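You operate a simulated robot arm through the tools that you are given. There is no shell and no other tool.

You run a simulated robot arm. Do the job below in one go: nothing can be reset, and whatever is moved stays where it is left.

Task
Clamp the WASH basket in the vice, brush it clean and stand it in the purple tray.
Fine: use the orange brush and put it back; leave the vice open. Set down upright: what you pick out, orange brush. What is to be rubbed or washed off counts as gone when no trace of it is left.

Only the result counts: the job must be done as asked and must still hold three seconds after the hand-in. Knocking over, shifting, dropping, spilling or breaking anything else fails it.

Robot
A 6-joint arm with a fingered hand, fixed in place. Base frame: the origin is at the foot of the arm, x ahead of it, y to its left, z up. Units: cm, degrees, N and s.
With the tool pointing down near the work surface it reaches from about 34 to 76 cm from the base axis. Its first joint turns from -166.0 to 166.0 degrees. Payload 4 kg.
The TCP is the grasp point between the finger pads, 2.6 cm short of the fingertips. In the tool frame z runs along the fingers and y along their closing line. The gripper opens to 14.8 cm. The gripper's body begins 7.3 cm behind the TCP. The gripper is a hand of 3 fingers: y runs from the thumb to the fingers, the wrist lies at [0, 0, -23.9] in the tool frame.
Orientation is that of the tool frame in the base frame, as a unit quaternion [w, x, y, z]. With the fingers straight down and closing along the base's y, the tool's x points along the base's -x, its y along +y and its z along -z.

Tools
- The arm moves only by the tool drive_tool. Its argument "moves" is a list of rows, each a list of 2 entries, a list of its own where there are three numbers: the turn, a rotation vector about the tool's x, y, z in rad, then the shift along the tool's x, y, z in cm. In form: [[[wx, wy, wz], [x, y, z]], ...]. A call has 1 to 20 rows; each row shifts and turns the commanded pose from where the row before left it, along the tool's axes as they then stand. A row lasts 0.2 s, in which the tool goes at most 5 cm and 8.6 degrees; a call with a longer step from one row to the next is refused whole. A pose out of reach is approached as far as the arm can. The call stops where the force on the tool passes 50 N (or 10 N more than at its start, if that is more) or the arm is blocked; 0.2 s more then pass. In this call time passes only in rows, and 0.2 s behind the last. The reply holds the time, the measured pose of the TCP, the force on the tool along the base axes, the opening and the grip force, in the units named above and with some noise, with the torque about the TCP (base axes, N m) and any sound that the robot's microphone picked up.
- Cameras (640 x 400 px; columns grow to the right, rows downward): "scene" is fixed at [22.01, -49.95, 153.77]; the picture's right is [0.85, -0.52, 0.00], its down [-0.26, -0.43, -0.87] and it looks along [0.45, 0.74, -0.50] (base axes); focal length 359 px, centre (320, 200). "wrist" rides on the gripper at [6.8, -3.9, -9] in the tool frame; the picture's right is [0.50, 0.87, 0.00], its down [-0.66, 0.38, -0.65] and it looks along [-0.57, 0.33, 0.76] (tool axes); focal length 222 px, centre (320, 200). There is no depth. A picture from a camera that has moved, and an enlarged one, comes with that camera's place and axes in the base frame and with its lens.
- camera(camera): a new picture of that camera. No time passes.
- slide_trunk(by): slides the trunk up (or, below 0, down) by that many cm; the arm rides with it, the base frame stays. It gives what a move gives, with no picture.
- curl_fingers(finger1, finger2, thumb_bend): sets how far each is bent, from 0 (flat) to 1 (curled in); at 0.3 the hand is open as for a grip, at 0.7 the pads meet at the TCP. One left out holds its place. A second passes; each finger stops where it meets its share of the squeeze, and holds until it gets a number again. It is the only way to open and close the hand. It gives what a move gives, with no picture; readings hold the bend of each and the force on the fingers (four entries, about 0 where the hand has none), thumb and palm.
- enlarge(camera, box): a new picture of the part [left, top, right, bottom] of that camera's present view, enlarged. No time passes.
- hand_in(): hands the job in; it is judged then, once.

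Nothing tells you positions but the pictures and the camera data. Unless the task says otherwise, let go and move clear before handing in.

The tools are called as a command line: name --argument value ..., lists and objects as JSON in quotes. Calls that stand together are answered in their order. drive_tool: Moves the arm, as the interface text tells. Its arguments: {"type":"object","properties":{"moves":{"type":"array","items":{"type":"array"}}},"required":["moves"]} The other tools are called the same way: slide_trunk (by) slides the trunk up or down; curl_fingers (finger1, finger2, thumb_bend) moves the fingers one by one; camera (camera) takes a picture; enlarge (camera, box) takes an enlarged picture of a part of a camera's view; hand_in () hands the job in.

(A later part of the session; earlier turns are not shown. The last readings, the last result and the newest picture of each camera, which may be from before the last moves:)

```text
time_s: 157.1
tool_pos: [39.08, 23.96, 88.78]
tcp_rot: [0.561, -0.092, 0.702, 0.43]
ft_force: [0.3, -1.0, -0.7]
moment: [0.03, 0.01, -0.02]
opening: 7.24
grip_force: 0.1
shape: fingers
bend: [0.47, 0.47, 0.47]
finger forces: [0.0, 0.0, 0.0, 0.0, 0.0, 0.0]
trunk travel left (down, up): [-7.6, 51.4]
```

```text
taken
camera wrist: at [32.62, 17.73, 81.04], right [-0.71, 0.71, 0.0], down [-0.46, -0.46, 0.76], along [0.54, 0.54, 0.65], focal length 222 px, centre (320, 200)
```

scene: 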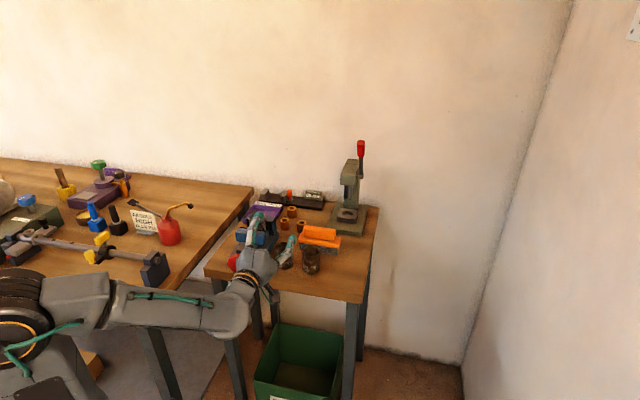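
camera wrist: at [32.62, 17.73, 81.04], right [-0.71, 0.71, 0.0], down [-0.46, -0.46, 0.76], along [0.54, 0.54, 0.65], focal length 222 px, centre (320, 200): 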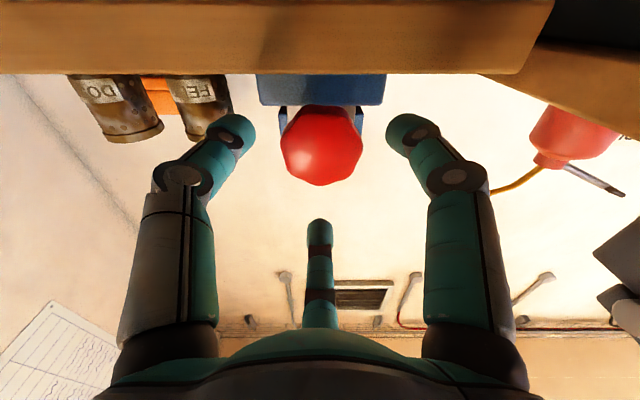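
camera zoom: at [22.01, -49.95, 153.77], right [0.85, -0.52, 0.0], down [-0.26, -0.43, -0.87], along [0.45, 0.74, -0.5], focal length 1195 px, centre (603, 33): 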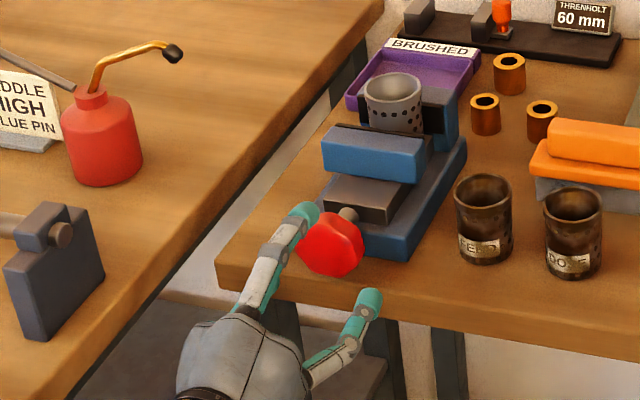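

The hand is facing the knob. I'll make a tiny correction and advance onto it.

drive_tool --moves '[[[0, 0, 0], [0.25, 0.03, 0]], [[0, 0, 0], [0, 0, 1.8]], [[0, 0, 0], [0, 0, 1.0]], [[0, 0, 0], [0, 0, 0.8]]]'

curl_fingers --finger1 0.54 --finger2 0.54 --thumb_bend 0.54

curl_fingers --finger1 0.7 --finger2 0.7 --thumb_bend 0.7

camera --camera "wrist"

enlarge --camera "scene" --box '[180, 190, 290, 310]'

```text
time_s: 158.1
tool_pos: [41.43, 26.58, 88.5]
tcp_rot: [0.561, -0.092, 0.702, 0.429]
ft_force: [-0.3, -0.5, -0.1]
moment: [0.02, 0.02, 0.0]
opening: 7.23
grip_force: 0.1
shape: fingers
bend: [0.47, 0.47, 0.47]
finger forces: [0.0, 0.0, 0.0, 0.1, 0.0, 0.0]
trunk travel left (down, up): [-7.6, 51.4]
```

```text
time_s: 159.1
tool_pos: [41.45, 26.49, 88.49]
tcp_rot: [0.561, -0.092, 0.702, 0.43]
ft_force: [0.6, 0.5, -0.4]
moment: [0.02, -0.01, -0.01]
opening: 4.98
grip_force: 0.0
shape: fingers
bend: [0.54, 0.54, 0.54]
finger forces: [0.0, 0.1, 0.0, 0.1, 0.0, 0.0]
trunk travel left (down, up): [-7.6, 51.4]
```

```text
time_s: 160.1
tool_pos: [41.49, 26.58, 88.39]
tcp_rot: [0.56, -0.092, 0.702, 0.43]
ft_force: [4.4, -7.3, -4.7]
moment: [-0.13, 0.11, -0.17]
opening: 4.24
grip_force: 18.5
shape: fingers
bend: [0.55, 0.56, 0.59]
finger forces: [9.2, 8.8, 0.0, 0.0, 18.9, 0.1]
trunk travel left (down, up): [-7.6, 51.4]
```

```text
taken
camera wrist: at [35.13, 20.25, 80.83], right [-0.71, 0.71, 0.0], down [-0.46, -0.46, 0.76], along [0.54, 0.53, 0.65], focal length 222 px, centre (320, 200)
```

wrist: 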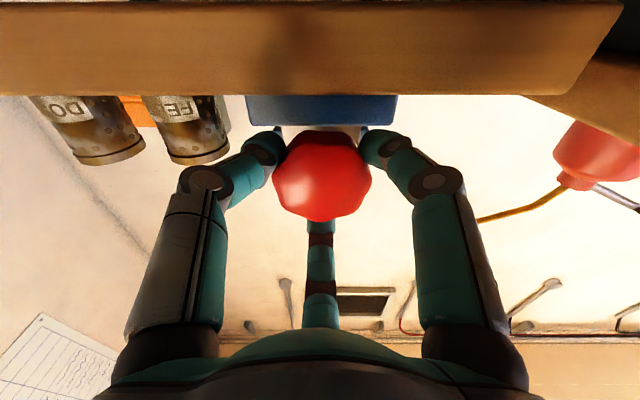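

```text
3.33 times, centred on (235, 250) of scene
camera zoom: at [22.01, -49.95, 153.77], right [0.85, -0.52, 0.0], down [-0.26, -0.43, -0.87], along [0.45, 0.74, -0.5], focal length 1195 px, centre (603, 33)
```

zoom: 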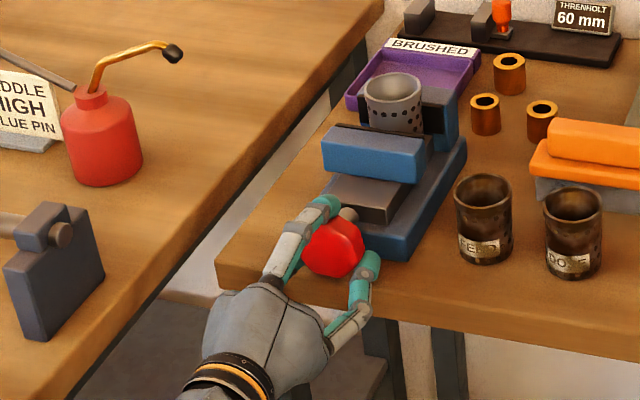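

The knob is gripped. I'll turn it counter-clockwise to open the vice.

drive_tool --moves '[[[0, 0, -0.14], [0, 0, 0]], [[0, 0, -0.14], [0, 0, 0]], [[0, 0, -0.14], [0, 0, 0]], [[0, 0, -0.14], [0, 0, 0]], [[0, 0, -0.14], [0, 0, 0]]]'

enlarge --camera "scene" --box '[210, 200, 290, 270]'

```text
time_s: 161.3
tool_pos: [41.47, 26.51, 88.6]
tcp_rot: [0.675, -0.327, 0.627, 0.211]
ft_force: [3.9, -9.1, -2.6]
moment: [0.04, 0.08, -0.3]
opening: 4.26
grip_force: 18.6
shape: fingers
bend: [0.55, 0.56, 0.59]
finger forces: [10.0, 8.5, 0.0, 0.0, 19.3, 0.0]
trunk travel left (down, up): [-7.6, 51.4]
```

```text
5.71 times, centred on (250, 235) of scene
camera zoom: at [22.01, -49.95, 153.77], right [0.85, -0.52, 0.0], down [-0.26, -0.43, -0.87], along [0.45, 0.74, -0.5], focal length 2049 px, centre (720, 0)
```

zoom: 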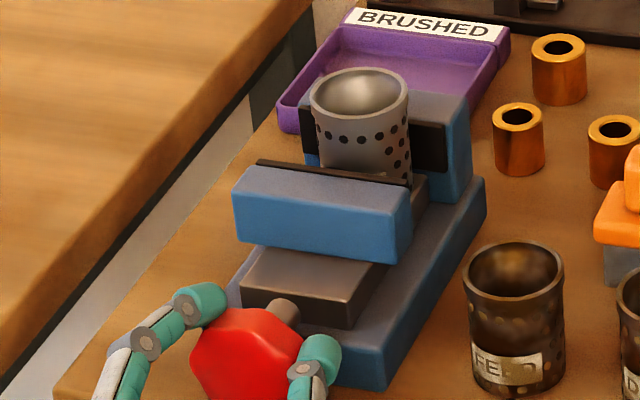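

The jaw is opening. I'll continue.

drive_tool --moves '[[[0, 0, -0.14], [0, 0, 0]], [[0, 0, -0.14], [0, 0, 0]], [[0, 0, -0.14], [0, 0, 0]], [[0, 0, -0.14], [0, 0, 0]], [[0, 0, -0.14], [0, 0, 0]]]'

drive_tool --moves '[[[0, 0, -0.14], [0, 0, 0]], [[0, 0, -0.14], [0, 0, 0]], [[0, 0, -0.14], [0, 0, 0]], [[0, 0, -0.14], [0, 0, 0]], [[0, 0, -0.14], [0, 0, 0]]]'

enlarge --camera "scene" --box '[210, 200, 290, 270]'

camera --camera "wrist"

```text
time_s: 162.5
tool_pos: [41.43, 26.63, 88.73]
tcp_rot: [0.706, -0.523, 0.476, -0.033]
ft_force: [4.6, -9.7, 3.1]
moment: [0.09, -0.06, -0.33]
opening: 4.27
grip_force: 18.9
shape: fingers
bend: [0.55, 0.56, 0.59]
finger forces: [10.4, 7.9, 0.0, 0.0, 18.5, 0.1]
trunk travel left (down, up): [-7.6, 51.4]
```

```text
time_s: 163.7
tool_pos: [41.48, 26.64, 88.64]
tcp_rot: [-0.652, 0.655, -0.268, 0.273]
ft_force: [-3.8, -4.4, 6.7]
moment: [0.2, -0.12, -0.01]
opening: 4.25
grip_force: 18.6
shape: fingers
bend: [0.55, 0.56, 0.6]
finger forces: [8.6, 10.3, 0.0, 0.0, 18.1, 0.0]
trunk travel left (down, up): [-7.6, 51.4]
```

```text
5.71 times, centred on (250, 235) of scene
camera zoom: at [22.01, -49.95, 153.77], right [0.85, -0.52, 0.0], down [-0.26, -0.43, -0.87], along [0.45, 0.74, -0.5], focal length 2049 px, centre (720, 0)
```

zoom: 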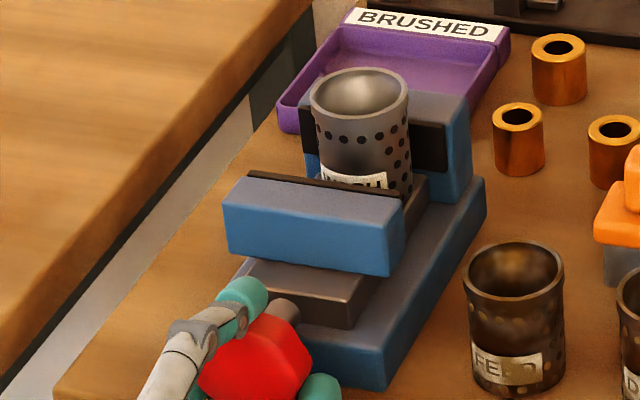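

```text
taken
camera wrist: at [39.85, 15.61, 92.66], right [0.36, -0.36, -0.86], down [-0.92, 0.0, -0.38], along [0.14, 0.93, -0.33], focal length 222 px, centre (320, 200)
```

wrist: 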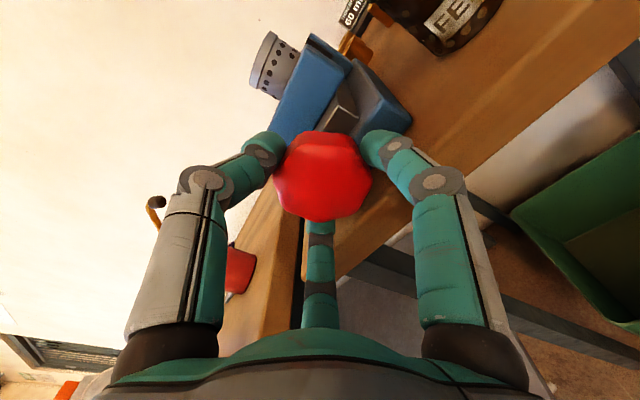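

The vice is open and the basket's label shows white. I'll turn a little further to restore the full opening, then zoom on the label.

drive_tool --moves '[[[0, 0, -0.14], [0, 0, 0]], [[0, 0, -0.14], [0, 0, 0]], [[0, 0, -0.14], [0, 0, 0]], [[0, 0, -0.14], [0, 0, 0]]]'

enlarge --camera "scene" --box '[235, 205, 275, 235]'

enlarge --camera "scene" --box '[210, 200, 290, 270]'

```text
time_s: 164.7
tool_pos: [41.71, 26.05, 88.9]
tcp_rot: [-0.552, 0.705, -0.073, 0.438]
ft_force: [0.8, 25.7, 2.4]
moment: [0.22, 0.15, 0.16]
opening: 4.05
grip_force: 15.9
shape: fingers
bend: [0.59, 0.55, 0.59]
finger forces: [5.2, 12.5, 0.0, 0.0, 14.7, 0.1]
out of reach, approached as far as the arm can: row 4
trunk travel left (down, up): [-7.6, 51.4]
```

```text
13.33 times, centred on (255, 220) of scene
camera zoom: at [22.01, -49.95, 153.77], right [0.85, -0.52, 0.0], down [-0.26, -0.43, -0.87], along [0.45, 0.74, -0.5], focal length 4781 px, centre (1187, -67)
```

zoom: 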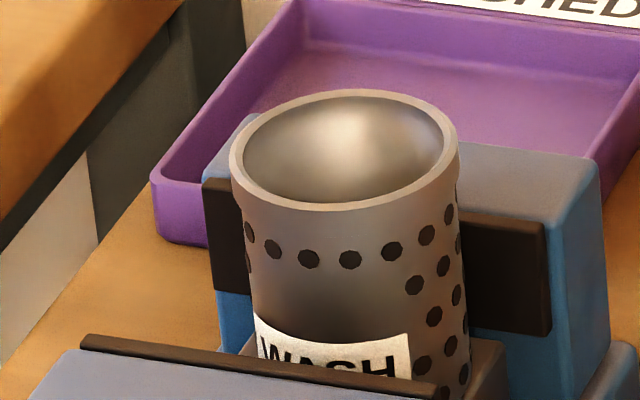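

```text
5.71 times, centred on (250, 235) of scene
camera zoom: at [22.01, -49.95, 153.77], right [0.85, -0.52, 0.0], down [-0.26, -0.43, -0.87], along [0.45, 0.74, -0.5], focal length 2049 px, centre (720, 0)
```

zoom: 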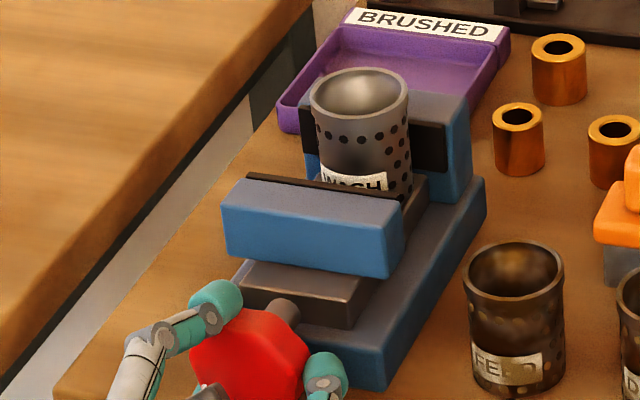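

The label reads WASH cleanly, so the dirt is gone. The wrist reached its limit with the jaw about 0.6 cm short of its first position, so I'll let go, roll back and take one more opening stroke.

curl_fingers --finger1 0.52 --finger2 0.53 --thumb_bend 0.52

drive_tool --moves '[[[0, 0, 0.05], [0, 0, -1.5]], [[0, 0, 0], [0, 0, -2.2]]]'

drive_tool --moves '[[[0, 0, 0.1496], [0, 0, 0]], [[0, 0, 0.1496], [0, 0, 0]], [[0, 0, 0.1496], [0, 0, 0]], [[0, 0, 0.1496], [0, 0, 0]], [[0, 0, 0.1496], [0, 0, 0]], [[0, 0, 0.1496], [0, 0, 0]], [[0, 0, 0.1496], [0, 0, 0]], [[0, 0, 0.1496], [0, 0, 0]], [[0, 0, 0.1496], [0, 0, 0]], [[0, 0, 0.1496], [0, 0, 0]], [[0, 0, 0.1496], [0, 0, 0]], [[0, 0, 0.1496], [0, 0, 0]], [[0, 0, 0.1496], [0, 0, 0]], [[0, 0, 0.1496], [0, 0, 0]], [[0, 0, 0.1496], [0, 0, 0]], [[0, 0, 0.1496], [0, 0, 0]], [[0, 0, 0.1496], [0, 0, 0]]]'

camera --camera "wrist"

```text
time_s: 165.7
tool_pos: [41.74, 25.67, 89.11]
tcp_rot: [-0.554, 0.704, -0.076, 0.439]
ft_force: [-1.1, -0.6, -1.9]
moment: [-0.03, 0.06, 0.04]
opening: 5.5
grip_force: 1.6
shape: fingers
bend: [0.52, 0.51, 0.52]
finger forces: [0.0, 2.0, 0.0, 0.0, 0.0, 0.1]
trunk travel left (down, up): [-7.6, 51.4]
```

```text
time_s: 166.3
tool_pos: [38.97, 23.14, 89.04]
tcp_rot: [-0.562, 0.701, -0.095, 0.428]
ft_force: [0.8, -0.6, -0.3]
moment: [-0.02, -0.04, 0.0]
opening: 5.5
grip_force: 0.0
shape: fingers
bend: [0.52, 0.53, 0.52]
finger forces: [0.0, 0.0, 0.0, 0.0, 0.0, 0.1]
trunk travel left (down, up): [-7.6, 51.4]
```

```text
time_s: 169.9
tool_pos: [39.17, 23.19, 88.97]
tcp_rot: [0.574, -0.115, 0.698, 0.412]
ft_force: [-0.5, -0.3, -0.8]
moment: [-0.02, -0.01, 0.03]
opening: 5.51
grip_force: 0.0
shape: fingers
bend: [0.52, 0.53, 0.52]
finger forces: [0.0, 0.0, 0.1, 0.0, 0.0, 0.0]
trunk travel left (down, up): [-7.6, 51.4]
```

```text
taken
camera wrist: at [33.15, 16.5, 81.31], right [-0.71, 0.71, -0.06], down [-0.5, -0.43, 0.76], along [0.51, 0.57, 0.65], focal length 222 px, centre (320, 200)
```

wrist: 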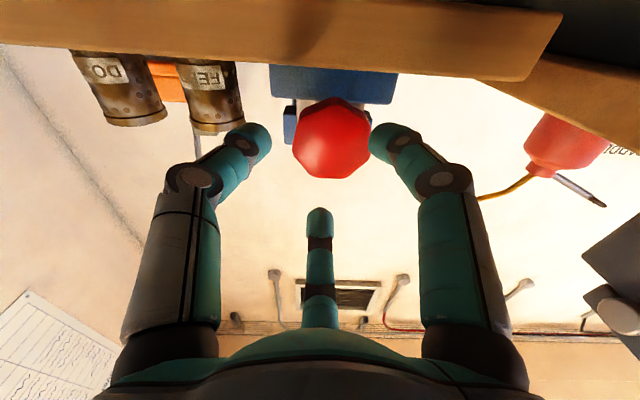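

I'll recentre on the knob, open a bit, advance and grip again.

curl_fingers --finger1 0.47 --finger2 0.47 --thumb_bend 0.47

drive_tool --moves '[[[0, 0, 0.05], [0.7, 0.5, 0]], [[0, 0, 0], [0, 0, 1.5]]]'

camera --camera "wrist"

```text
time_s: 170.9
tool_pos: [39.29, 23.19, 89.02]
tcp_rot: [0.574, -0.115, 0.699, 0.411]
ft_force: [-0.3, 0.2, -0.8]
moment: [0.0, -0.02, 0.0]
opening: 7.13
grip_force: 0.1
shape: fingers
bend: [0.47, 0.47, 0.47]
finger forces: [0.0, 0.0, 0.0, 0.0, 0.1, 0.0]
trunk travel left (down, up): [-7.6, 51.4]
```

```text
time_s: 171.5
tool_pos: [39.62, 24.91, 88.61]
tcp_rot: [0.564, -0.097, 0.701, 0.426]
ft_force: [-0.3, -0.3, 0.5]
moment: [-0.03, -0.02, -0.02]
opening: 7.15
grip_force: 0.1
shape: fingers
bend: [0.47, 0.47, 0.47]
finger forces: [0.0, 0.0, 0.1, 0.0, 0.0, 0.0]
trunk travel left (down, up): [-7.6, 51.4]
```

```text
taken
camera wrist: at [33.32, 18.51, 80.88], right [-0.71, 0.71, -0.02], down [-0.47, -0.45, 0.76], along [0.53, 0.54, 0.65], focal length 222 px, centre (320, 200)
```

wrist: 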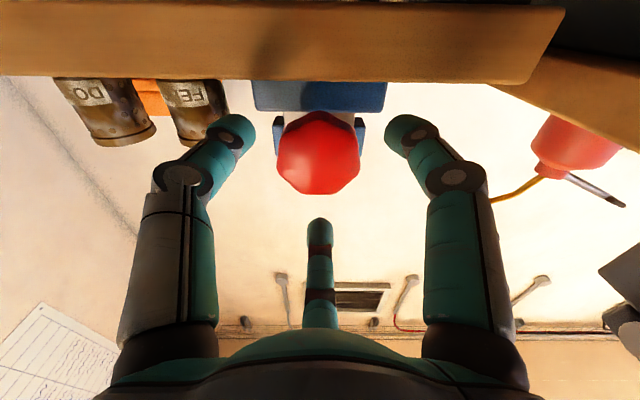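

drive_tool --moves '[[[0, 0, 0], [0, 0, 1.3]], [[0, 0, 0], [0, 0, 1.3]]]'

curl_fingers --finger1 0.54 --finger2 0.54 --thumb_bend 0.54

curl_fingers --finger1 0.7 --finger2 0.7 --thumb_bend 0.7

drive_tool --moves '[[[0, 0, -0.14], [0, 0, 0]], [[0, 0, -0.14], [0, 0, 0]], [[0, 0, -0.14], [0, 0, 0]], [[0, 0, -0.14], [0, 0, 0]]]'

enlarge --camera "scene" --box '[210, 200, 290, 270]'

```text
time_s: 172.1
tool_pos: [41.61, 26.5, 88.5]
tcp_rot: [0.565, -0.098, 0.701, 0.425]
ft_force: [-0.2, -1.1, 0.9]
moment: [0.01, 0.02, -0.04]
opening: 7.17
grip_force: 0.0
shape: fingers
bend: [0.47, 0.47, 0.47]
finger forces: [0.0, 0.0, 0.0, 0.0, 0.0, 0.0]
trunk travel left (down, up): [-7.6, 51.4]
```

```text
time_s: 173.1
tool_pos: [41.58, 26.52, 88.45]
tcp_rot: [0.564, -0.097, 0.701, 0.425]
ft_force: [0.4, 0.1, -0.3]
moment: [-0.01, -0.01, 0.0]
opening: 4.96
grip_force: 0.1
shape: fingers
bend: [0.54, 0.54, 0.54]
finger forces: [0.0, 0.0, 0.1, 0.1, 0.0, 0.0]
trunk travel left (down, up): [-7.6, 51.4]
```

```text
time_s: 174.1
tool_pos: [41.58, 26.47, 88.29]
tcp_rot: [0.564, -0.098, 0.701, 0.425]
ft_force: [4.5, -5.5, -3.6]
moment: [-0.04, 0.05, -0.2]
opening: 4.11
grip_force: 17.9
shape: fingers
bend: [0.55, 0.55, 0.6]
finger forces: [9.1, 9.1, 0.0, 0.0, 17.6, 0.0]
trunk travel left (down, up): [-7.6, 51.4]
```

```text
time_s: 175.1
tool_pos: [41.72, 26.4, 88.54]
tcp_rot: [0.66, -0.289, 0.646, 0.253]
ft_force: [7.1, -9.1, -5.2]
moment: [0.29, 0.59, -0.33]
opening: 4.68
grip_force: 18.3
shape: fingers
bend: [0.56, 0.58, 0.6]
finger forces: [10.5, 8.7, 0.1, 0.0, 17.9, 0.0]
trunk travel left (down, up): [-7.6, 51.4]
```

```text
5.71 times, centred on (250, 235) of scene
camera zoom: at [22.01, -49.95, 153.77], right [0.85, -0.52, 0.0], down [-0.26, -0.43, -0.87], along [0.45, 0.74, -0.5], focal length 2049 px, centre (720, 0)
```

zoom: 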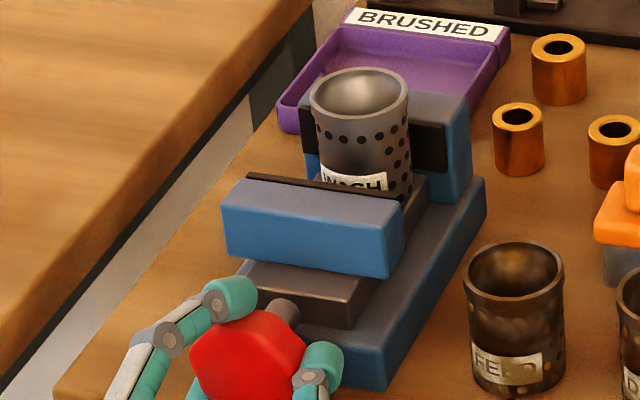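

The knob now meets a stop with rising torque and the jaw doesn't move, so the vice is fully open. I'll release the knob and withdraw.

curl_fingers --finger1 0.53 --finger2 0.52 --thumb_bend 0.52

drive_tool --moves '[[[0, 0, 0], [0, 0, -1.5]], [[0, 0, 0], [0, 0, -2.5]]]'

slide_trunk --by 12.5

camera --camera "scene"

```text
time_s: 176.1
tool_pos: [41.54, 26.59, 88.46]
tcp_rot: [0.66, -0.289, 0.646, 0.253]
ft_force: [0.7, 0.0, 0.4]
moment: [0.04, 0.01, -0.01]
opening: 5.33
grip_force: 0.1
shape: fingers
bend: [0.53, 0.52, 0.52]
finger forces: [0.0, 0.1, 0.0, 0.1, 0.1, 0.0]
trunk travel left (down, up): [-7.6, 51.4]
```

```text
time_s: 176.7
tool_pos: [38.84, 24.01, 88.25]
tcp_rot: [0.659, -0.288, 0.647, 0.253]
ft_force: [0.1, 0.0, -0.4]
moment: [0.02, 0.0, 0.0]
opening: 5.36
grip_force: 0.0
shape: fingers
bend: [0.53, 0.52, 0.52]
finger forces: [0.0, 0.1, 0.0, 0.1, 0.1, 0.0]
trunk travel left (down, up): [-7.6, 51.4]
```

```text
time_s: 178.2
tool_pos: [38.73, 24.03, 100.78]
tcp_rot: [0.66, -0.287, 0.647, 0.253]
ft_force: [-0.1, -0.6, -0.4]
moment: [0.02, -0.02, 0.04]
opening: 5.32
grip_force: 0.0
shape: fingers
bend: [0.53, 0.52, 0.52]
finger forces: [0.1, 0.0, 0.0, 0.1, 0.1, 0.1]
trunk travel left (down, up): [-20.1, 38.9]
```

```text
taken
```

scene: 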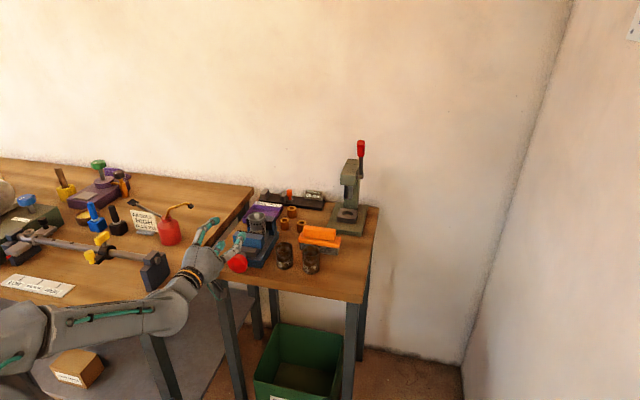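

The hand is clear. Now I'll back away sideways, turn the hand down again, and bring the trunk back up in stages.

drive_tool --moves '[[[0, 0, 0.04], [0, -4, 0]], [[0, 0, 0], [0, -4, 0]], [[0, 0, 0], [0, -4, 0]], [[0, 0.1428, 0], [0, 0, 0]], [[0, 0.1428, 0], [0, 0, 0]], [[0, 0.1428, 0], [0, 0, 0]], [[0, 0.1428, 0], [0, 0, 0]], [[0, 0.1428, 0], [0, 0, 0]], [[0, 0.1428, 0], [0, 0, 0]], [[0, 0.1428, 0], [0, 0, 0]], [[0, 0.1428, 0], [0, 0, 0]], [[0, 0.1428, 0], [0, 0, 0]], [[0, 0.1428, 0], [0, 0, 0]], [[0, 0.1428, 0], [0, 0, 0]]]'

slide_trunk --by 18

drive_tool --moves '[[[0, 0, 0], [0, 0, 4]], [[0, 0, 0], [0, 0, 4]], [[0, 0, 0], [0, 0, 4]]]'

camera --camera "scene"

```text
time_s: 181.2
tool_pos: [47.14, 15.38, 101.15]
tcp_rot: [0.002, -0.382, 0.924, -0.006]
ft_force: [0.0, -1.0, 0.4]
moment: [0.05, -0.06, 0.03]
opening: 5.36
grip_force: 0.1
shape: fingers
bend: [0.53, 0.52, 0.52]
finger forces: [0.0, 0.0, 0.0, 0.0, 0.1, 0.0]
trunk travel left (down, up): [-20.1, 38.9]
```

```text
time_s: 183.2
tool_pos: [47.25, 15.47, 119.07]
tcp_rot: [0.002, -0.382, 0.924, -0.006]
ft_force: [0.2, -0.7, 0.5]
moment: [-0.03, -0.02, 0.01]
opening: 5.34
grip_force: 0.1
shape: fingers
bend: [0.53, 0.52, 0.52]
finger forces: [0.0, 0.0, 0.0, 0.0, 0.0, 0.0]
trunk travel left (down, up): [-38.1, 20.9]
```

```text
time_s: 184.0
tool_pos: [47.27, 15.45, 107.16]
tcp_rot: [0.002, -0.383, 0.924, -0.006]
ft_force: [-0.6, 0.4, -0.2]
moment: [-0.03, 0.02, 0.0]
opening: 5.36
grip_force: 0.1
shape: fingers
bend: [0.53, 0.52, 0.52]
finger forces: [0.0, 0.0, 0.0, 0.0, 0.0, 0.0]
trunk travel left (down, up): [-38.1, 20.9]
```

```text
taken
```

scene: 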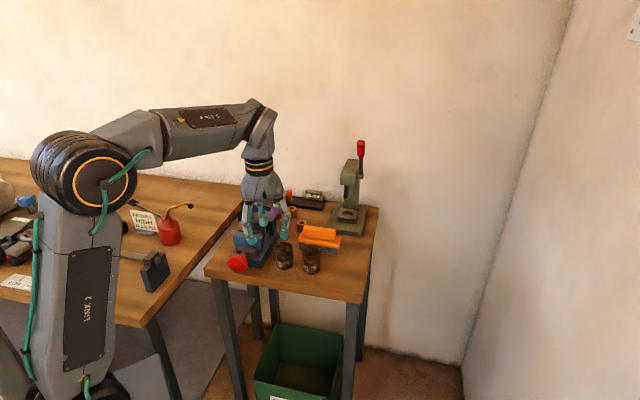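

slide_trunk --by 18

curl_fingers --finger1 0.44 --finger2 0.44 --thumb_bend 0.44

drive_tool --moves '[[[0, 0, 0], [-3.1, 2.4, 2.5]], [[0, 0, 0], [-3.1, 2.4, 2.5]], [[0, 0, 0], [-3.1, 2.4, 2.5]], [[0, 0, 0], [-3.1, 2.4, 2.5]], [[0, 0, 0], [-3.1, 2.4, 2.5]]]'

camera --camera "wrist"

camera --camera "scene"

```text
time_s: 186.0
tool_pos: [47.21, 15.59, 125.17]
tcp_rot: [0.002, -0.383, 0.924, -0.006]
ft_force: [0.0, -0.5, -0.3]
moment: [-0.02, 0.0, 0.02]
opening: 5.37
grip_force: 0.1
shape: fingers
bend: [0.53, 0.52, 0.52]
finger forces: [0.0, 0.0, 0.1, 0.0, 0.0, 0.1]
trunk travel left (down, up): [-56.1, 2.9]
```

```text
time_s: 187.0
tool_pos: [47.23, 15.6, 125.42]
tcp_rot: [0.002, -0.382, 0.924, -0.006]
ft_force: [-0.1, 0.2, 0.1]
moment: [-0.01, -0.02, 0.01]
opening: 8.13
grip_force: 0.0
shape: fingers
bend: [0.44, 0.44, 0.44]
finger forces: [0.0, 0.1, 0.0, 0.0, 0.2, 0.0]
trunk travel left (down, up): [-56.1, 2.9]
```

```text
time_s: 188.2
tool_pos: [49.96, 34.94, 112.47]
tcp_rot: [0.002, -0.383, 0.924, -0.006]
ft_force: [0.4, 0.1, 0.4]
moment: [0.01, -0.01, 0.0]
opening: 8.15
grip_force: 0.1
shape: fingers
bend: [0.44, 0.44, 0.44]
finger forces: [0.1, 0.0, 0.0, 0.0, 0.1, 0.0]
trunk travel left (down, up): [-56.1, 2.9]
```

```text
taken
camera wrist: at [47.94, 27.64, 121.58], right [-0.97, 0.26, -0.01], down [0.19, 0.74, 0.65], along [0.18, 0.62, -0.76], focal length 222 px, centre (320, 200)
```

wrist: 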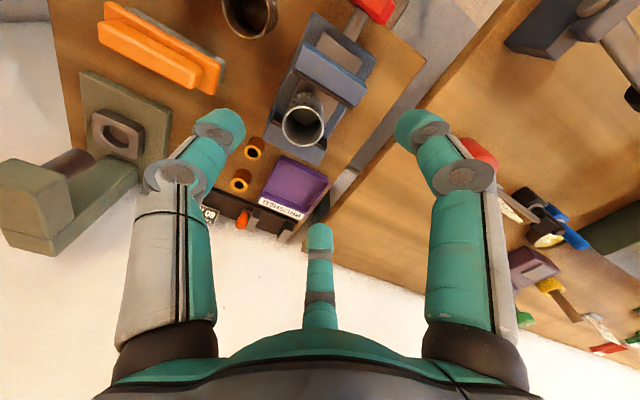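

```text
taken
```

scene: 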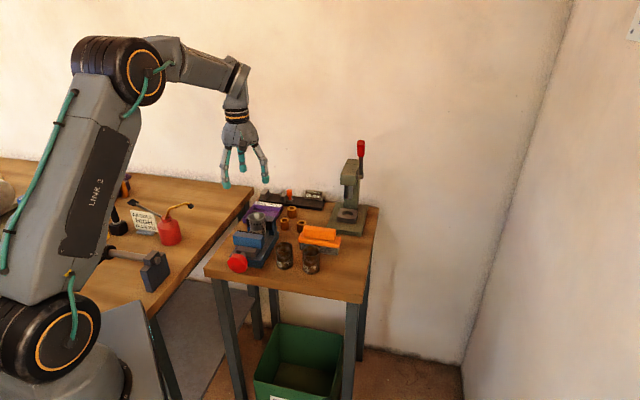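

The hand is near the basket with the trunk raised. To reach the tray later, I'll grip with the hand tilted about 17° outward, so I'll apply that tilt now and look.

drive_tool --moves '[[[-0.0126, -0.001, 0], [0, 0, 0]], [[0, -0.148, 0], [0, 0, 0]], [[0, -0.148, 0], [0, 0, 0]]]'

camera --camera "wrist"

enlarge --camera "wrist" --box '[240, 40, 400, 170]'

```text
time_s: 189.0
tool_pos: [49.85, 34.91, 112.62]
tcp_rot: [0.137, -0.379, 0.914, 0.056]
ft_force: [0.6, 0.6, -0.6]
moment: [-0.03, 0.03, -0.01]
opening: 8.16
grip_force: 0.1
shape: fingers
bend: [0.44, 0.44, 0.44]
finger forces: [0.1, 0.0, 0.0, 0.0, 0.0, 0.0]
trunk travel left (down, up): [-56.1, 2.9]
```

```text
taken
camera wrist: at [46.1, 25.76, 119.28], right [-0.95, 0.27, -0.15], down [0.04, 0.58, 0.82], along [0.31, 0.77, -0.56], focal length 222 px, centre (320, 200)
```

wrist: 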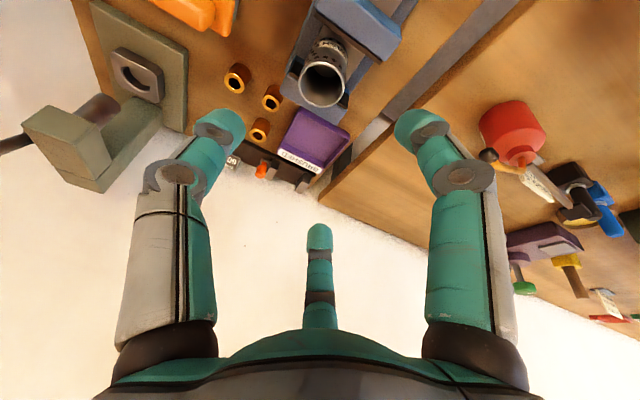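

```text
3.08 times, centred on (320, 105) of wrist
camera zoom: at [46.1, 25.76, 119.28], right [-0.95, 0.27, -0.15], down [0.04, 0.58, 0.82], along [0.31, 0.77, -0.56], focal length 684 px, centre (320, 492)
```

zoom: 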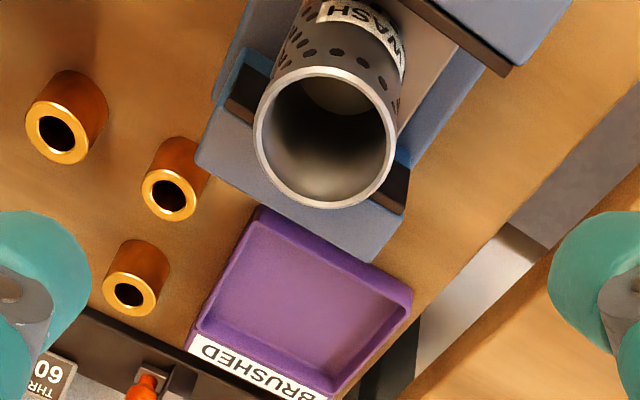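

I can see both the basket (centre near F≈64, rim ≈95.3) and the tray (about F 74–84). I'll move above the basket with the tilted hand and the fingers curled closer.

drive_tool --moves '[[[0, 0, 0], [-0.17, -0.113, 3.4]], [[0, 0, 0], [-0.17, -0.113, 3.4]], [[0, 0, 0], [-0.17, -0.114, 3.4]]]'

curl_fingers --finger1 0.48 --finger2 0.48 --thumb_bend 0.48

camera --camera "wrist"

enlarge --camera "wrist" --box '[240, 80, 400, 220]'

```text
time_s: 189.8
tool_pos: [52.71, 36.87, 103.07]
tcp_rot: [0.133, -0.38, 0.913, 0.064]
ft_force: [0.0, -0.5, 0.4]
moment: [0.0, 0.0, -0.01]
opening: 8.18
grip_force: 0.1
shape: fingers
bend: [0.44, 0.44, 0.44]
finger forces: [0.0, 0.1, 0.0, 0.1, 0.0, 0.0]
out of reach, approached as far as the arm can: row 3
trunk travel left (down, up): [-56.1, 2.9]
```

```text
time_s: 190.8
tool_pos: [52.73, 36.94, 103.21]
tcp_rot: [0.134, -0.38, 0.913, 0.064]
ft_force: [-0.4, 0.8, -0.1]
moment: [0.0, -0.01, 0.05]
opening: 6.91
grip_force: 0.2
shape: fingers
bend: [0.48, 0.48, 0.48]
finger forces: [0.0, 0.0, 0.0, 0.0, 0.0, 0.0]
trunk travel left (down, up): [-56.1, 2.9]
```

```text
taken
camera wrist: at [49.14, 27.68, 109.82], right [-0.95, 0.27, -0.13], down [0.05, 0.57, 0.82], along [0.3, 0.78, -0.55], focal length 222 px, centre (320, 200)
```

wrist: 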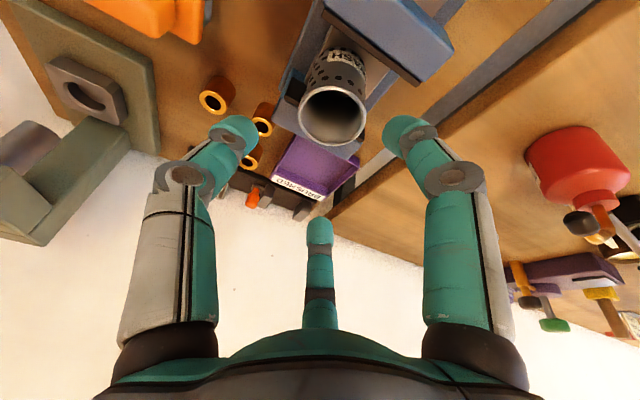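

```text
2.86 times, centred on (320, 150) of wrist
camera zoom: at [49.14, 27.68, 109.82], right [-0.95, 0.27, -0.13], down [0.05, 0.57, 0.82], along [0.3, 0.78, -0.55], focal length 635 px, centre (320, 343)
```

zoom: 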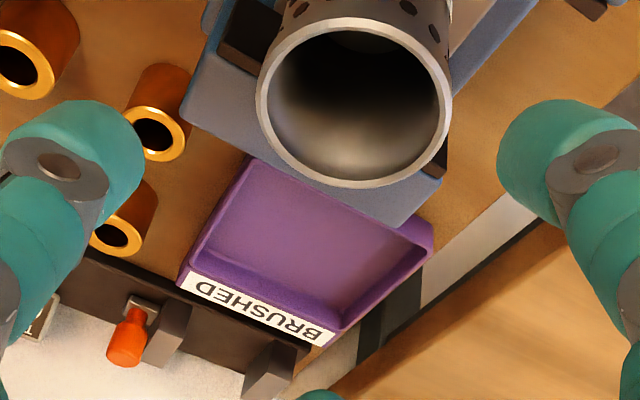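

The hand is centred over the basket. I'll descend vertically in steps.

drive_tool --moves '[[[0, 0, 0], [0.73, 0, 2.4]], [[0, 0, 0], [0.73, 0, 2.4]]]'

camera --camera "wrist"

enlarge --camera "scene" --box '[210, 150, 310, 260]'

```text
time_s: 191.4
tool_pos: [53.27, 36.36, 98.28]
tcp_rot: [0.134, -0.379, 0.913, 0.064]
ft_force: [-0.1, 0.4, 0.5]
moment: [-0.01, 0.0, -0.01]
opening: 6.91
grip_force: 0.0
shape: fingers
bend: [0.48, 0.48, 0.48]
finger forces: [0.0, 0.1, 0.1, 0.1, 0.0, 0.0]
out of reach, approached as far as the arm can: row 1, 2
trunk travel left (down, up): [-56.1, 2.9]
```

```text
taken
camera wrist: at [49.87, 27.09, 104.88], right [-0.95, 0.27, -0.13], down [0.05, 0.56, 0.82], along [0.3, 0.78, -0.55], focal length 222 px, centre (320, 200)
```

wrist: 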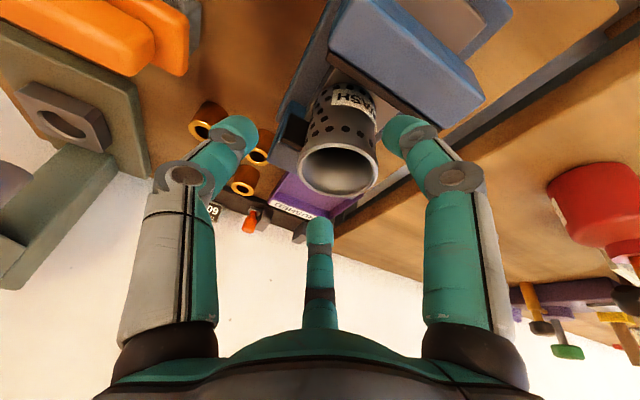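

```text
3.64 times, centred on (260, 205) of scene
camera zoom: at [22.01, -49.95, 153.77], right [0.85, -0.52, 0.0], down [-0.26, -0.43, -0.87], along [0.45, 0.74, -0.5], focal length 1304 px, centre (538, 182)
```

zoom: 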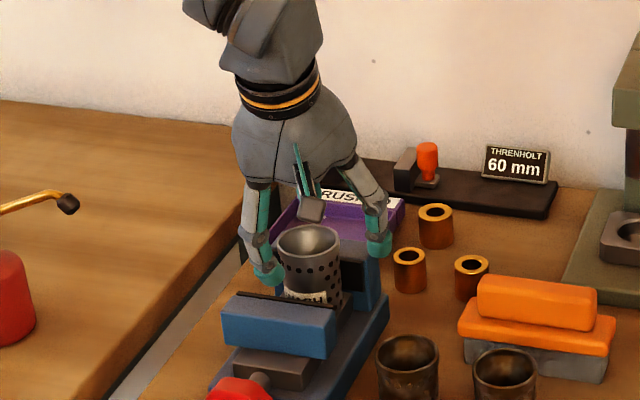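

The arm drifts sideways because a wrist joint is near its limit with this tilt direction. I'll go back up and turn the hand so the tilt lies in the arm's own plane, and use less tilt.

drive_tool --moves '[[[0, 0, 0], [-1.2, 0, -4.0]], [[0.027, 0, 0.09], [0, 0, 0]], [[0.027, 0, 0.09], [0, 0, 0]], [[0, 0.06, 0], [0, 0, 0]]]'

drive_tool --moves '[[[0, 0, 0], [0, 0, 0]]]'

camera --camera "wrist"

camera --camera "scene"

```text
time_s: 192.4
tool_pos: [55.61, 35.04, 103.63]
tcp_rot: [0.101, -0.295, 0.948, 0.058]
ft_force: [-0.1, 0.4, -0.1]
moment: [0.01, -0.03, 0.0]
opening: 6.91
grip_force: 0.0
shape: fingers
bend: [0.48, 0.48, 0.48]
finger forces: [0.0, 0.1, 0.0, 0.0, 0.0, 0.0]
out of reach, approached as far as the arm can: row 1, 2, 3
trunk travel left (down, up): [-56.1, 2.9]
```

```text
time_s: 192.8
tool_pos: [55.61, 35.14, 103.51]
tcp_rot: [0.1, -0.296, 0.948, 0.058]
ft_force: [0.0, 0.3, 0.5]
moment: [0.02, 0.01, 0.0]
opening: 6.92
grip_force: 0.1
shape: fingers
bend: [0.48, 0.48, 0.48]
finger forces: [0.0, 0.0, 0.0, 0.1, 0.0, 0.0]
trunk travel left (down, up): [-56.1, 2.9]
```

```text
taken
camera wrist: at [50.86, 26.73, 110.67], right [-0.9, 0.43, -0.07], down [0.21, 0.56, 0.8], along [0.39, 0.71, -0.59], focal length 222 px, centre (320, 200)
```

wrist: 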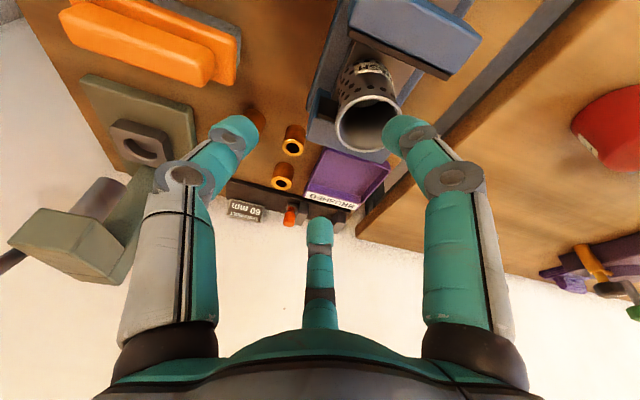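

```text
taken
```

scene: 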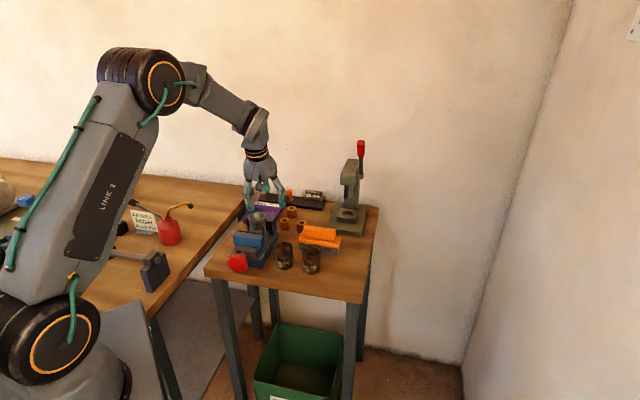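

The limit depends on how steeply the forearm slopes, so a lower trunk should help. I'll raise the hand and lower the trunk about 12 cm, and then re-set the tilt.

drive_tool --moves '[[[0, 0, 0], [-0.9, 0.2, -3.89]], [[0, 0, 0], [-0.9, 0.2, -3.89]], [[0, 0, 0], [-0.9, 0.2, -3.89]], [[0, 0, 0], [-0.9, 0.2, -3.89]]]'

slide_trunk --by -14

drive_tool --moves '[[[0, 0, 0], [0, 0, 0]]]'

```text
time_s: 193.8
tool_pos: [55.57, 34.93, 119.16]
tcp_rot: [0.1, -0.296, 0.948, 0.058]
ft_force: [-0.8, 0.0, -0.1]
moment: [-0.01, -0.01, 0.01]
opening: 6.9
grip_force: 0.1
shape: fingers
bend: [0.48, 0.48, 0.48]
finger forces: [0.0, 0.0, 0.1, 0.1, 0.0, 0.1]
trunk travel left (down, up): [-56.1, 2.9]
```

```text
time_s: 195.5
tool_pos: [55.51, 35.01, 105.28]
tcp_rot: [0.101, -0.296, 0.948, 0.057]
ft_force: [0.5, 0.5, 0.1]
moment: [0.03, 0.0, 0.01]
opening: 6.91
grip_force: 0.0
shape: fingers
bend: [0.48, 0.48, 0.48]
finger forces: [0.1, 0.0, 0.1, 0.0, 0.0, 0.0]
trunk travel left (down, up): [-42.1, 16.9]
```

```text
time_s: 195.9
tool_pos: [55.45, 34.92, 105.15]
tcp_rot: [0.101, -0.297, 0.948, 0.058]
ft_force: [0.5, -0.7, -0.1]
moment: [0.02, -0.02, 0.04]
opening: 6.91
grip_force: 0.1
shape: fingers
bend: [0.48, 0.48, 0.48]
finger forces: [0.1, 0.1, 0.0, 0.0, 0.1, 0.1]
trunk travel left (down, up): [-42.1, 16.9]
```

With the trunk lower the arm tracks well. I'll set the exact orientation (15° tilt toward the 40° direction) and move above the basket.

drive_tool --moves '[[[0.0278, -0.0314, -0.0948], [0, 0, 0]], [[0, 0, 0], [0.753, 1.743, 1.43]], [[0, 0, 0], [0.753, 1.743, 1.43]]]'

enlarge --camera "wrist" --box '[240, 80, 400, 220]'

camera --camera "scene"

```text
time_s: 196.7
tool_pos: [52.76, 37.24, 101.9]
tcp_rot: [0.122, -0.34, 0.931, 0.044]
ft_force: [-0.6, 0.6, 1.3]
moment: [-0.05, -0.01, -0.04]
opening: 6.91
grip_force: 0.0
shape: fingers
bend: [0.48, 0.48, 0.48]
finger forces: [0.0, 0.1, 0.0, 0.0, 0.1, 0.0]
trunk travel left (down, up): [-42.1, 16.9]
```

```text
2.86 times, centred on (320, 150) of wrist
camera zoom: at [48.44, 28.6, 109.02], right [-0.93, 0.35, -0.13], down [0.11, 0.59, 0.8], along [0.36, 0.73, -0.59], focal length 635 px, centre (320, 343)
```

zoom: 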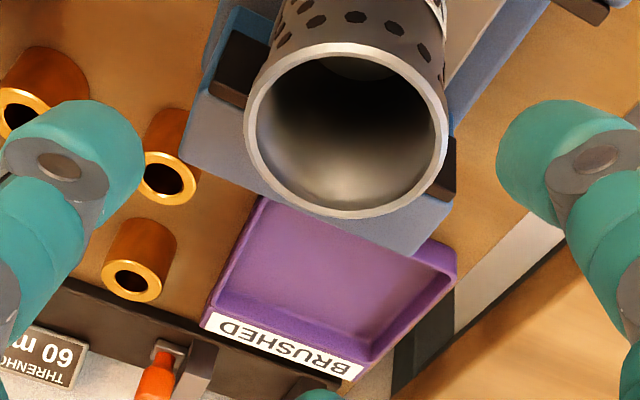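

```text
taken
```

scene: 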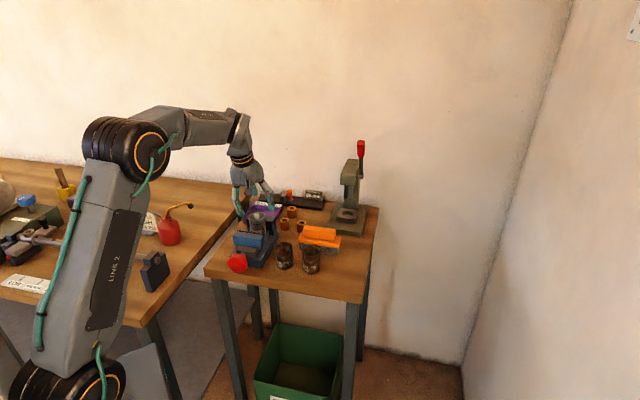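

The orientation is now exact with no limits. I'll descend vertically with a small correction.

drive_tool --moves '[[[0, 0, 0], [0.67, 0, 2.24]], [[0, 0, 0], [0.67, 0, 2.24]]]'

camera --camera "wrist"

enlarge --camera "scene" --box '[210, 150, 310, 260]'

```text
time_s: 197.3
tool_pos: [52.67, 37.1, 97.17]
tcp_rot: [0.121, -0.339, 0.932, 0.045]
ft_force: [-0.5, 0.3, -0.2]
moment: [0.02, 0.01, -0.02]
opening: 6.89
grip_force: 0.0
shape: fingers
bend: [0.48, 0.48, 0.48]
finger forces: [0.0, 0.0, 0.0, 0.0, 0.1, 0.0]
trunk travel left (down, up): [-42.1, 16.9]
```

```text
taken
camera wrist: at [48.46, 28.47, 104.3], right [-0.93, 0.35, -0.13], down [0.11, 0.59, 0.8], along [0.36, 0.73, -0.59], focal length 222 px, centre (320, 200)
```

wrist: 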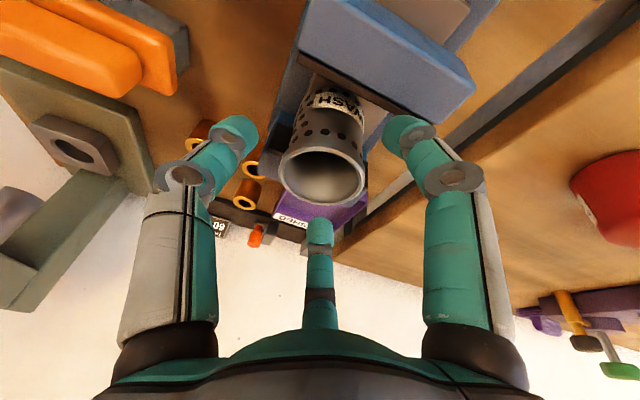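

```text
3.64 times, centred on (260, 205) of scene
camera zoom: at [22.01, -49.95, 153.77], right [0.85, -0.52, 0.0], down [-0.26, -0.43, -0.87], along [0.45, 0.74, -0.5], focal length 1304 px, centre (538, 182)
```

zoom: 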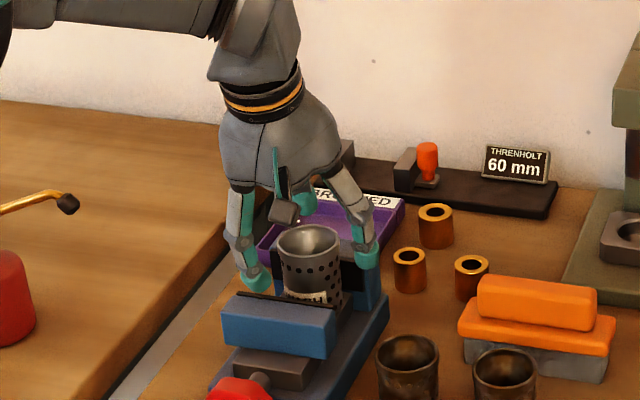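

The basket is centred between the fingers. I'll lower the last two centimetres and close gently.

drive_tool --moves '[[[0, 0, 0], [0.33, 0, 1.1]], [[0, 0, 0], [0.33, 0, 1.0]]]'

curl_fingers --finger1 0.53 --finger2 0.53 --thumb_bend 0.53

camera --camera "wrist"

enlarge --camera "scene" --box '[220, 180, 290, 250]'

```text
time_s: 197.9
tool_pos: [52.8, 36.94, 95.27]
tcp_rot: [0.119, -0.34, 0.932, 0.05]
ft_force: [1.8, 2.3, 7.1]
moment: [0.04, 0.25, -0.14]
opening: 6.49
grip_force: 3.6
shape: fingers
bend: [0.52, 0.48, 0.48]
finger forces: [6.8, 0.0, 0.0, 0.0, 0.0, 0.2]
trunk travel left (down, up): [-42.1, 16.9]
```

```text
time_s: 198.9
tool_pos: [52.77, 36.92, 95.25]
tcp_rot: [0.118, -0.341, 0.931, 0.05]
ft_force: [-0.3, 1.7, 0.1]
moment: [0.04, -0.02, -0.03]
opening: 5.26
grip_force: 0.8
shape: fingers
bend: [0.54, 0.53, 0.53]
finger forces: [1.0, 0.0, 0.0, 0.0, 0.1, 0.1]
trunk travel left (down, up): [-42.1, 16.9]
```

```text
taken
camera wrist: at [48.62, 28.27, 102.32], right [-0.93, 0.35, -0.12], down [0.12, 0.58, 0.8], along [0.35, 0.73, -0.58], focal length 222 px, centre (320, 200)
```

wrist: 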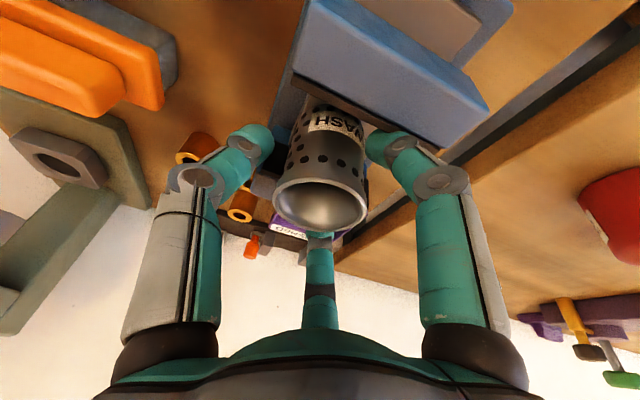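

```text
5.71 times, centred on (255, 215) of scene
camera zoom: at [22.01, -49.95, 153.77], right [0.85, -0.52, 0.0], down [-0.26, -0.43, -0.87], along [0.45, 0.74, -0.5], focal length 2049 px, centre (691, 114)
```

zoom: 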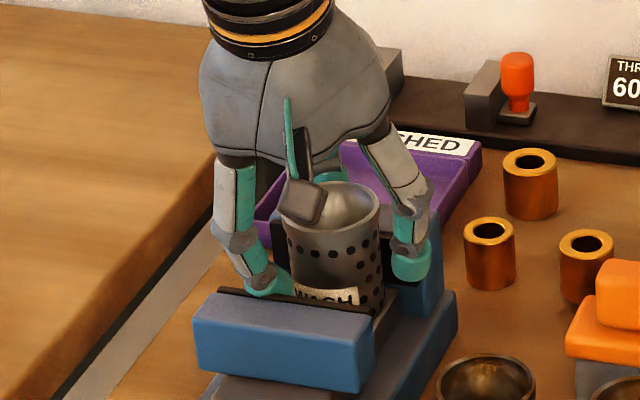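

One finger brushed the front jaw. I'll rise half a centimetre and then close onto the basket.

drive_tool --moves '[[[0, 0, 0], [-0.13, 0, -0.45]]]'

curl_fingers --finger1 0.56 --finger2 0.56 --thumb_bend 0.56

camera --camera "wrist"

```text
time_s: 199.3
tool_pos: [52.73, 36.95, 95.51]
tcp_rot: [0.119, -0.34, 0.932, 0.049]
ft_force: [0.5, 0.2, -0.3]
moment: [-0.01, -0.03, 0.01]
opening: 5.2
grip_force: 0.0
shape: fingers
bend: [0.53, 0.53, 0.53]
finger forces: [0.0, 0.1, 0.0, 0.0, 0.0, 0.0]
trunk travel left (down, up): [-42.1, 16.9]
```

```text
time_s: 200.3
tool_pos: [52.68, 36.97, 95.68]
tcp_rot: [0.118, -0.34, 0.932, 0.049]
ft_force: [-0.4, 0.4, 0.0]
moment: [0.0, 0.02, 0.01]
opening: 4.36
grip_force: 0.8
shape: fingers
bend: [0.55, 0.56, 0.56]
finger forces: [0.3, 0.0, 0.0, 0.0, 0.1, 0.1]
trunk travel left (down, up): [-42.1, 16.9]
```

```text
taken
camera wrist: at [48.55, 28.29, 102.68], right [-0.93, 0.35, -0.12], down [0.12, 0.58, 0.8], along [0.35, 0.73, -0.58], focal length 222 px, centre (320, 200)
```

wrist: 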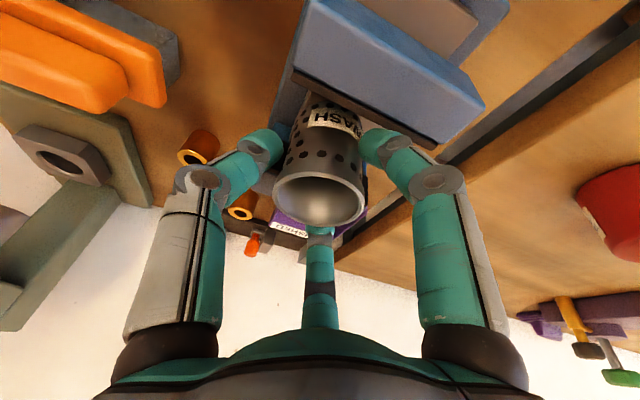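

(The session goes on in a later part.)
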